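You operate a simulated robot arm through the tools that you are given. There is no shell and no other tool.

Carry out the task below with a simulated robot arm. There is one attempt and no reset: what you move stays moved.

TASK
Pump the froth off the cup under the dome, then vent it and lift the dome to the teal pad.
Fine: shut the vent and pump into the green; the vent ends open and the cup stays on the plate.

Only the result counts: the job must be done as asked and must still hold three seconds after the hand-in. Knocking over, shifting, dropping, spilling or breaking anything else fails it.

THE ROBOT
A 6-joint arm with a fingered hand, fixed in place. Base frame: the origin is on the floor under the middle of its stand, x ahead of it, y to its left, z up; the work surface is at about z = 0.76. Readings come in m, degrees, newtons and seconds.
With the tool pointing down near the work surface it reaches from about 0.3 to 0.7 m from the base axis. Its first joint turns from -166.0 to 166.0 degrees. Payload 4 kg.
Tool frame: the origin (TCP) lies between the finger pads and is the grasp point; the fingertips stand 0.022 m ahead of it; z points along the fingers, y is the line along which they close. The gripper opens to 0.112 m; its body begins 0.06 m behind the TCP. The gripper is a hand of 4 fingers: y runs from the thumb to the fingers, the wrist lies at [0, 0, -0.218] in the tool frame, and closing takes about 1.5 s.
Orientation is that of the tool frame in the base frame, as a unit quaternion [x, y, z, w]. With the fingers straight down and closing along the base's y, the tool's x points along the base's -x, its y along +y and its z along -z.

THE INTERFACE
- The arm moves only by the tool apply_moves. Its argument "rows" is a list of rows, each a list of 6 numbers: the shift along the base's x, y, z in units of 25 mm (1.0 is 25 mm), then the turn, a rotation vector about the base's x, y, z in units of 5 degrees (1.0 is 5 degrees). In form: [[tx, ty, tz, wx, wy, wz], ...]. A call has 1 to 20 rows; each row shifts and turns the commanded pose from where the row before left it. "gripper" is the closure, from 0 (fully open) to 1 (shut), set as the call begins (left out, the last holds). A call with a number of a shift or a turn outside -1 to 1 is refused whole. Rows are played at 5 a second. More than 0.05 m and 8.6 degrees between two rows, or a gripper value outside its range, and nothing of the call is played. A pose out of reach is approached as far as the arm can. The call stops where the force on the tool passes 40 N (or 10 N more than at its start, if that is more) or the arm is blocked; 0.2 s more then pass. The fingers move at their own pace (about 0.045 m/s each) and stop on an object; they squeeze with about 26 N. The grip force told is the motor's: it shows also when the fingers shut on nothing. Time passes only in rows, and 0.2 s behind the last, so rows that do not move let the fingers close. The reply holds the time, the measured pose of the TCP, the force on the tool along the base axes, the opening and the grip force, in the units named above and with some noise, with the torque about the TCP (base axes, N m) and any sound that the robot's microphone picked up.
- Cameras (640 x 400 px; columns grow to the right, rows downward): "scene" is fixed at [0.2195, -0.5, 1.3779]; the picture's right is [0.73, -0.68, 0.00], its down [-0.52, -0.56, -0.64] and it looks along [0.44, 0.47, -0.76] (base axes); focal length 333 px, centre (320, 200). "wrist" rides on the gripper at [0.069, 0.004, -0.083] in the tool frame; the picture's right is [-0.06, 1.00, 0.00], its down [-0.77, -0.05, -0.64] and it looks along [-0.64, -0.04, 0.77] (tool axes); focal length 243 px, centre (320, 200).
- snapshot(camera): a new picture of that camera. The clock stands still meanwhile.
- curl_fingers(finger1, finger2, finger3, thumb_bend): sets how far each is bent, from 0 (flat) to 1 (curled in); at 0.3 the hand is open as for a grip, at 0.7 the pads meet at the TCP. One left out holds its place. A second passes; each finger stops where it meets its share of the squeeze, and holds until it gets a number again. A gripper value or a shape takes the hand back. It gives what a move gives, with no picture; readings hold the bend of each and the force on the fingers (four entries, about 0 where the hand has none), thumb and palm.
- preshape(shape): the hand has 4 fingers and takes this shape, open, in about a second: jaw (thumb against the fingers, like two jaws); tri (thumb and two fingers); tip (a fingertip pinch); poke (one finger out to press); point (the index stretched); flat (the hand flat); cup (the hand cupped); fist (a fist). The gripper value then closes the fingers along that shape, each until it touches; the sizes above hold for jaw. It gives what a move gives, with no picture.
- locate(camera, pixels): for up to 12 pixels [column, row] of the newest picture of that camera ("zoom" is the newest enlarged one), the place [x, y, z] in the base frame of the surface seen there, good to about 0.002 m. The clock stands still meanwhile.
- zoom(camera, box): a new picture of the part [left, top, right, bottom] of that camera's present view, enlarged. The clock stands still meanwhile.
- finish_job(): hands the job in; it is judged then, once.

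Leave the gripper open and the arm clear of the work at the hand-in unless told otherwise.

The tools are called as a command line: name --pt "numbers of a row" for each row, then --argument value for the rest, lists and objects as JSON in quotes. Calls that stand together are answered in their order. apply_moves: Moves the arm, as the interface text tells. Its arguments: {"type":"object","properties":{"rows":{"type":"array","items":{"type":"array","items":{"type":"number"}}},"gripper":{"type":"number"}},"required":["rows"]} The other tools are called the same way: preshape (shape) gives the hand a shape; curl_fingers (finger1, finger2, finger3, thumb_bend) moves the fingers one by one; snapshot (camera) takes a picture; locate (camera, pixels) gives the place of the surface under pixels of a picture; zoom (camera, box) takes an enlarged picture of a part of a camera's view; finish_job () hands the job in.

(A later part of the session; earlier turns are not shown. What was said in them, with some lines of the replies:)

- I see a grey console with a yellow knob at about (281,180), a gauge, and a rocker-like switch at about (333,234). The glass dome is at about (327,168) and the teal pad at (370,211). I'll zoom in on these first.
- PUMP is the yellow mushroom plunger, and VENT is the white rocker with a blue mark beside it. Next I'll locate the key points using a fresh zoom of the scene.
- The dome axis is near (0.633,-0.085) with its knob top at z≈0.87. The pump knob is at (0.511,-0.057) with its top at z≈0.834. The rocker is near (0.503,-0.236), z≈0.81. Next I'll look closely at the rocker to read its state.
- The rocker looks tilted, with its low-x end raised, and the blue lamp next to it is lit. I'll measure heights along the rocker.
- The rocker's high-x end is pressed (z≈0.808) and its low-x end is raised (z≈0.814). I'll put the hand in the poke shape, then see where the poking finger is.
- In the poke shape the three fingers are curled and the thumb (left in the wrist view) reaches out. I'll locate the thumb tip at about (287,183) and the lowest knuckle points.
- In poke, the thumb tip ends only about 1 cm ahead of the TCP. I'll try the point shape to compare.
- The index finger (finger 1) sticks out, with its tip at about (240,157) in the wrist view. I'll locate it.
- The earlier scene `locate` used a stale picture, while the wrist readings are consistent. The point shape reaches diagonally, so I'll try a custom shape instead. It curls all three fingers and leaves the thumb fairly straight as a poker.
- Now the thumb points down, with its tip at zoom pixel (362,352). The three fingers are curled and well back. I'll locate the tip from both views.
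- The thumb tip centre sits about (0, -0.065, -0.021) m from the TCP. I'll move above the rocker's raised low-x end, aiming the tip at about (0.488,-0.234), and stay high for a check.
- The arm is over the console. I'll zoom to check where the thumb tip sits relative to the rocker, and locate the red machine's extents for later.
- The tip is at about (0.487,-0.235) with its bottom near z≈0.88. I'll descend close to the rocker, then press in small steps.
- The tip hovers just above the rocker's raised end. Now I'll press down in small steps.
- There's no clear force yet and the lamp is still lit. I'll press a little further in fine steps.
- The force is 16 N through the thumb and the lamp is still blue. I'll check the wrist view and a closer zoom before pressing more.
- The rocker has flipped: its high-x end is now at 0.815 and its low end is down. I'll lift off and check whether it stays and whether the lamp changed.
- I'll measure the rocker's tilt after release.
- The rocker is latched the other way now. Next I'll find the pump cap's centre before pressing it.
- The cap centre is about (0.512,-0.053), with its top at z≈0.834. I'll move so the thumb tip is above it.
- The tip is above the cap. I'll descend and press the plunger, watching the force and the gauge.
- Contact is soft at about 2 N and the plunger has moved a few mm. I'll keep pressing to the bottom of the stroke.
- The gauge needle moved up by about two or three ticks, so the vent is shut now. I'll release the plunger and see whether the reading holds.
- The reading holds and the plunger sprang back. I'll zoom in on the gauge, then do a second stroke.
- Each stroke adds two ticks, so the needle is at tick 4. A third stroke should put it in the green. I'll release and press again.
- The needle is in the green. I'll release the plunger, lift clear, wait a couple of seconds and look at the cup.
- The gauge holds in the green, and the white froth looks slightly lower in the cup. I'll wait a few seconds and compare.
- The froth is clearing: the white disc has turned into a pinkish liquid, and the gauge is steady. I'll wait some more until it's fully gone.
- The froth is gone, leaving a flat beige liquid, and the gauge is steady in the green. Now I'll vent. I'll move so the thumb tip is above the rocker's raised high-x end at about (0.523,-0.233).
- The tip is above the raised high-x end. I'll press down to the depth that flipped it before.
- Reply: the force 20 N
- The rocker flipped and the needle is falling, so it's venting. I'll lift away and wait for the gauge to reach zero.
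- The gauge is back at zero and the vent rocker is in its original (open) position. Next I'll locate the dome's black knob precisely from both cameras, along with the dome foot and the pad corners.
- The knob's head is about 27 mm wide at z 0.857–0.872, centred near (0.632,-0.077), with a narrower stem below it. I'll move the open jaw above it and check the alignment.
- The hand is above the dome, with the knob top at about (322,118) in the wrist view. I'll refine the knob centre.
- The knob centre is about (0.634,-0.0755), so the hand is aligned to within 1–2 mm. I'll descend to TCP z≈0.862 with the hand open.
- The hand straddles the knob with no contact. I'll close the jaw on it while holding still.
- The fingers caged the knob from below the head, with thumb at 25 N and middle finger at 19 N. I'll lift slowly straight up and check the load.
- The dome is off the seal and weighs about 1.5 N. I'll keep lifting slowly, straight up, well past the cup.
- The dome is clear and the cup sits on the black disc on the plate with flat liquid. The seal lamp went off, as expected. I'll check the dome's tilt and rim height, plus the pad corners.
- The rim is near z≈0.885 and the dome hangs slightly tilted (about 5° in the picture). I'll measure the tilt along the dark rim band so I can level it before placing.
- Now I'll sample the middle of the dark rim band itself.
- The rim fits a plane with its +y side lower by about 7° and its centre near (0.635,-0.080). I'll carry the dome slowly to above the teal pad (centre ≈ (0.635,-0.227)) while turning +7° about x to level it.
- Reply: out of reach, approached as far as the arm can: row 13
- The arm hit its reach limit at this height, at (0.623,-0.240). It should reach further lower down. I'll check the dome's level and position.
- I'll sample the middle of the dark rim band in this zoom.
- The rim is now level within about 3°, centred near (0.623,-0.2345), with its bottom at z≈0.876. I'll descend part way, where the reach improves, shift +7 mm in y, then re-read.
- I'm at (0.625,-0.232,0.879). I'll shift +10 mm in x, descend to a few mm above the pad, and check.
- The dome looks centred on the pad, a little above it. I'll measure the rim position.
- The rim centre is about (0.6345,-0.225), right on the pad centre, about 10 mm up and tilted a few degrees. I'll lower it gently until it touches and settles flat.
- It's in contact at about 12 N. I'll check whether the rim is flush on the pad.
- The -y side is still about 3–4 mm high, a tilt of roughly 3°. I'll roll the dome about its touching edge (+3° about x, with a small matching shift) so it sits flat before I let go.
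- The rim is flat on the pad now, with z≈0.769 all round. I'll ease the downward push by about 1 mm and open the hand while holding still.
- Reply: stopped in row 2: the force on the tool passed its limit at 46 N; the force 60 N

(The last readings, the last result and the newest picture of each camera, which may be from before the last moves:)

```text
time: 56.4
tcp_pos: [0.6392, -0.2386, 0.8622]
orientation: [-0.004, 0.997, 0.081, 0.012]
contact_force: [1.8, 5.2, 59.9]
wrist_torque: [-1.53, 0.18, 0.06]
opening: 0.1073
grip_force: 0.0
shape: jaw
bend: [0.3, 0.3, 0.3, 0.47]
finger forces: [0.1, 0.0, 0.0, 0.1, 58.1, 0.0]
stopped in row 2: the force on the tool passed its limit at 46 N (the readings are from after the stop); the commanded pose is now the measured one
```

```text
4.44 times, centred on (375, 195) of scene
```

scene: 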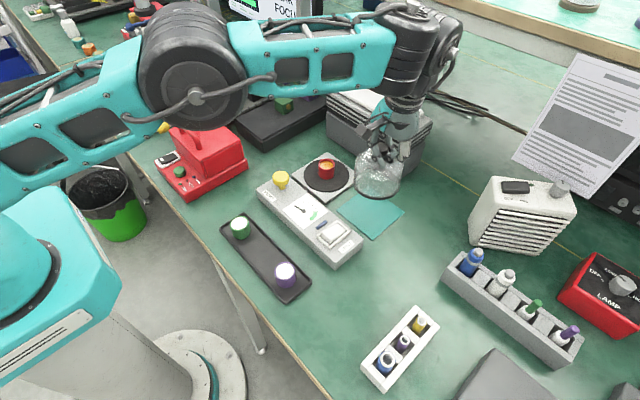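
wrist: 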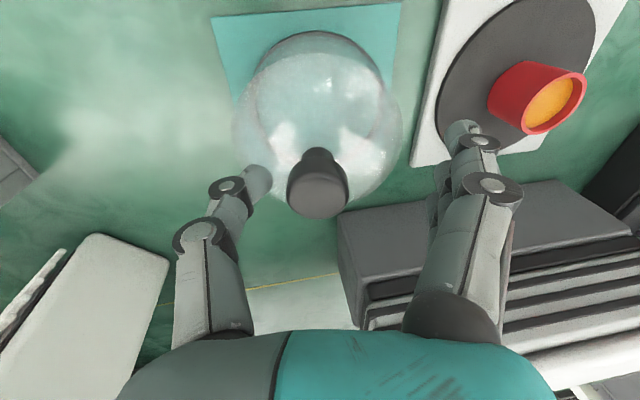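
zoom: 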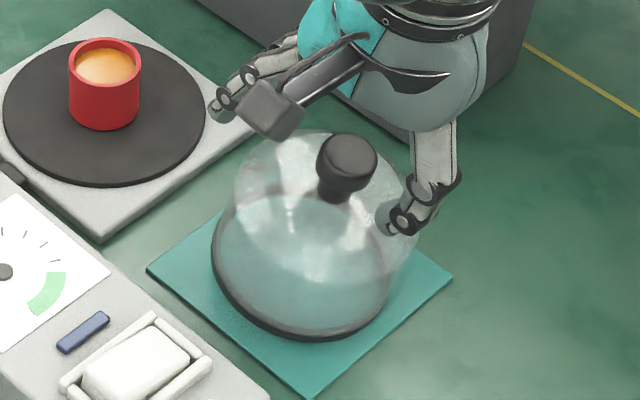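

While opening, the tilted thumb pressed on the dome's shoulder (58 N) and the call stopped. The dome is still standing on the pad. I'll draw the thumb in a touch to unload it, then lift straight up.

curl_fingers --thumb_bend 0.52

zoom --camera "scene" --box '[330, 150, 420, 240]'

```text
time: 57.4
tcp_pos: [0.6385, -0.2379, 0.8583]
orientation: [-0.001, 0.996, 0.084, 0.007]
contact_force: [1.9, -8.1, 46.7]
wrist_torque: [-0.94, 0.12, 0.04]
opening: 0.0689
grip_force: 23.3
shape: fingers
bend: [0.3, 0.3, 0.3, 0.61]
finger forces: [0.1, 0.1, 0.0, 0.0, 46.0, 0.0]
```

```text
4.44 times, centred on (375, 195) of scene
```

zoom: 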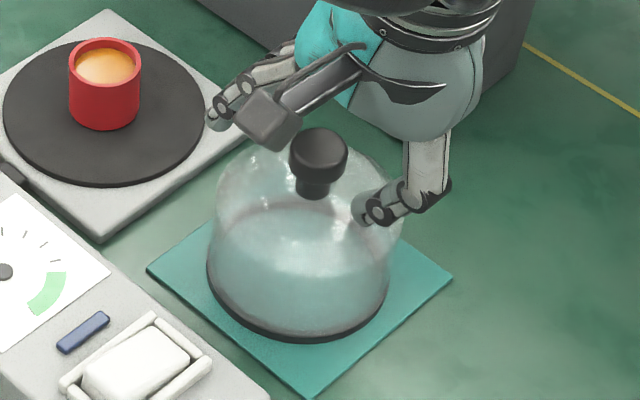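

The thumb still presses on the dome's shoulder at 46 N. I'll lift straight up in small steps to unload it.

apply_moves --pt "0 0 0.15 0 0 0" --pt "0 0 0.2 0 0 0" --pt "0 0 0.2 0 0 0"

zoom --camera "scene" --box '[330, 150, 420, 240]'

```text
time: 58.1
tcp_pos: [0.634, -0.2366, 0.8629]
orientation: [-0.002, 0.996, 0.086, -0.001]
contact_force: [0.4, 0.8, 0.0]
wrist_torque: [-0.02, 0.04, -0.01]
opening: 0.0819
grip_force: 0.2
shape: fingers
bend: [0.3, 0.3, 0.3, 0.52]
finger forces: [0.0, 0.0, 0.0, 0.0, 0.1, 0.0]
```

```text
4.44 times, centred on (375, 195) of scene
```

zoom: 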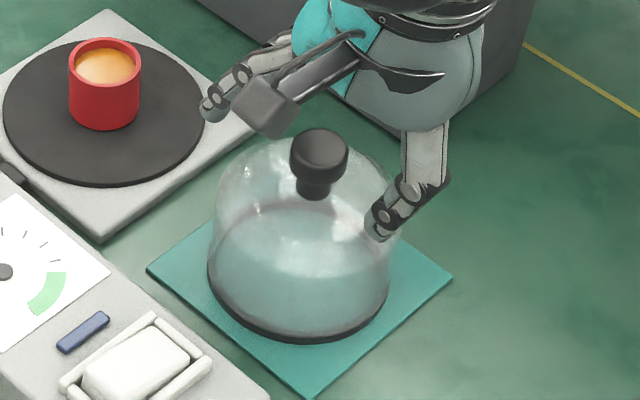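

The force is zero and the dome stands untouched. I'll lift straight up, clear of the knob.

apply_moves --pt "0 0 0.3 0 0 0" --pt "0 0 0.4 0 0 0" --pt "0 0 0.5 0 0 0" --pt "0 0 0.6 0 0 0" --pt "0 0 0.7 0 0 0" --pt "-0.2 0 0.7 0 0 0" --pt "-0.4 0 0.6 0 0 0"

snapshot --camera "scene"

zoom --camera "scene" --box '[330, 150, 420, 240]'

```text
time: 59.8
tcp_pos: [0.6067, -0.2455, 0.9569]
orientation: [-0.002, 0.996, 0.085, 0.002]
contact_force: [-0.4, 0.0, -0.1]
wrist_torque: [0.02, -0.01, 0.01]
opening: 0.0819
grip_force: 0.1
shape: fingers
bend: [0.3, 0.3, 0.3, 0.52]
finger forces: [0.0, 0.0, 0.0, 0.0, 0.0, 0.0]
out of reach, approached as far as the arm can: row 3, 4, 5
```

```text
taken
```

scene: 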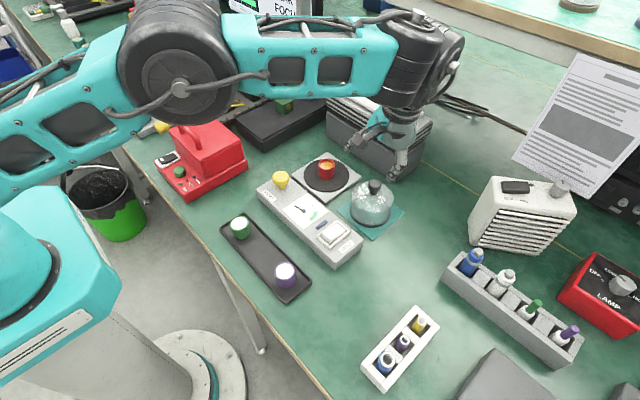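

```text
4.44 times, centred on (375, 195) of scene
```

zoom: 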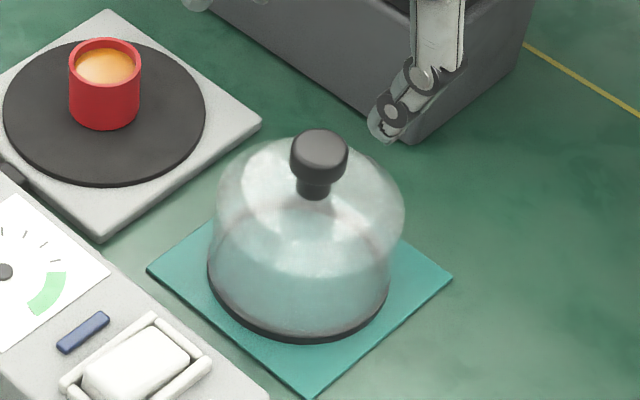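

The dome stands upright and centred on the pad, and the cup is still on the plate. I'll open the hand fully, level it and retract toward the starting pose.

apply_moves --pt "-0.8 0 0.4 -0.17 0 0" --pt "-0.86 0.1 0.48 -0.17 0 0" --pt "-0.86 0.2 0.48 -0.17 0 0" --pt "-0.86 0.2 0.48 -0.17 0 0" --pt "-0.86 0.2 0.48 -0.17 0 0" --pt "-0.86 0.2 0.48 -0.17 0 0" --pt "-0.86 0.2 0.48 -0.17 0 0" --pt "-0.86 0.2 0.48 -0.17 0 0" --pt "-0.86 0.2 0.48 -0.17 0 0" --pt "-0.86 0.2 0.48 -0.17 0 0" --pt "-0.86 0.2 0.48 -0.17 0 0" --pt "0 0 0 0 0 0" --gripper 0

snapshot --camera "scene"

zoom --camera "scene" --box '[270, 140, 410, 260]'

```text
time: 62.4
tcp_pos: [0.371, -0.1956, 1.0884]
orientation: [-0.001, 1.0, 0.004, 0.003]
contact_force: [-0.1, 0.0, 0.1]
wrist_torque: [-0.03, 0.0, 0.01]
opening: 0.1121
grip_force: 0.2
shape: jaw
bend: [0.3, 0.3, 0.3, 0.3]
finger forces: [0.1, 0.0, 0.1, 0.0, 0.0, 0.0]
```

```text
taken
```

scene: 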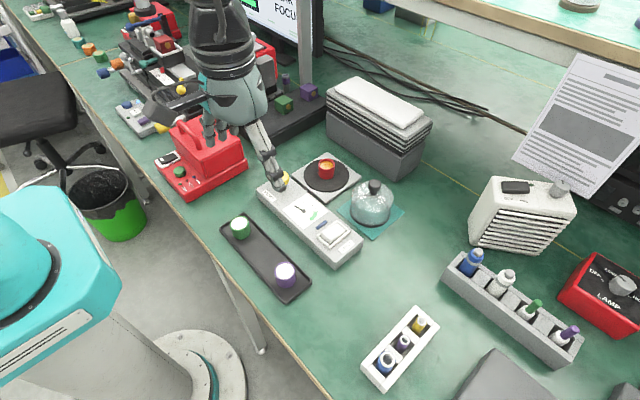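

```text
3.33 times, centred on (340, 200) of scene
```

zoom: 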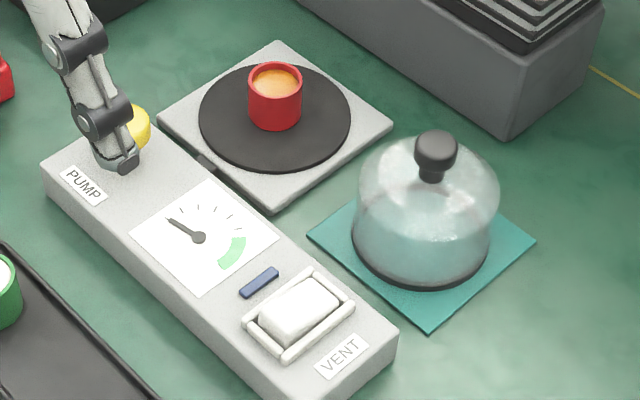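

Everything looks in place: gauge at zero, cup on the plate, dome on the pad. I'll do one final check of the rocker tilt and the dome rim position.

zoom --camera "scene" --box '[293, 205, 373, 255]'

locate --camera "zoom" --pixels '[[250, 240], [270, 265], [300, 285], [320, 230], [340, 170], [365, 185], [400, 205]]'

zoom --camera "scene" --box '[335, 170, 410, 240]'

locate --camera "zoom" --pixels '[[190, 215], [200, 240], [230, 270], [265, 285], [305, 292], [345, 285], [380, 268], [405, 240]]'

```text
8.00 times, centred on (333, 230) of scene
```

zoom: 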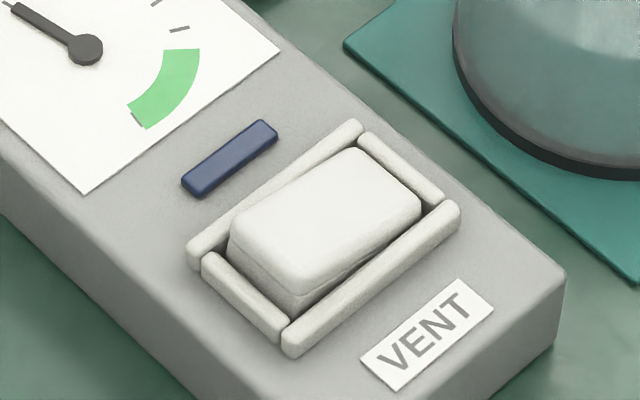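

```text
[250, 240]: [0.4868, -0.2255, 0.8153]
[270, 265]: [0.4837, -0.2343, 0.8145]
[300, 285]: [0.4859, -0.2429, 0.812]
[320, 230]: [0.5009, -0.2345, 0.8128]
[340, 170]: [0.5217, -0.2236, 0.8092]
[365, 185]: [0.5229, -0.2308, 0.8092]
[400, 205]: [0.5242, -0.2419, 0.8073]
```

```text
5.71 times, centred on (372, 205) of scene
```

zoom: 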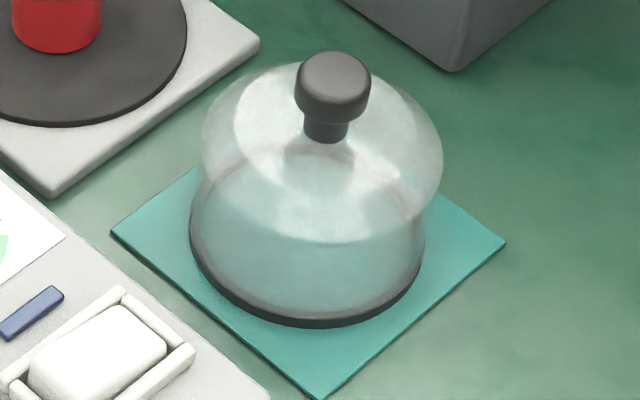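

```text
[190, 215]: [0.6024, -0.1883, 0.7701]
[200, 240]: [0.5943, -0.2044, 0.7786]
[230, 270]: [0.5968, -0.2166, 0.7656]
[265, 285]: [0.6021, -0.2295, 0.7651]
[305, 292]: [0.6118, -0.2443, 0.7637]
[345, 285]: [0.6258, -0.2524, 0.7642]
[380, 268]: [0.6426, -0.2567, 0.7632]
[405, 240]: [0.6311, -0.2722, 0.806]
```

The rocker's high-x end is down (vent open) and the gauge reads zero. The froth-free cup is on the plate, and the dome sits flat inside the teal pad. The hand is open and well clear, so I'm handing the job in.

finish_job

```text
The job is handed in.
```

The froth is off the cup, the vent is open again, and the dome is standing on the teal pad. I've handed the job in; no verdict came back.

- **Pumping:** I shut the vent and gave the pump three strokes. That put the needle just inside the green, and it held there until the froth was gone.
- **Venting:** I reopened the vent and the gauge fell to zero before I touched the dome. The vent is still open.
- **Dome:** It sits flat and centred on the pad. The cup stayed on the plate, and I saw nothing else moved or spilled.
- **One rough moment:** As the hand opened, the thumb pressed on the dome's shoulder at about 58 N. I lifted clear and the dome stayed upright on the pad, with no damage visible in the pictures.

The hand finished open and clear of the work.
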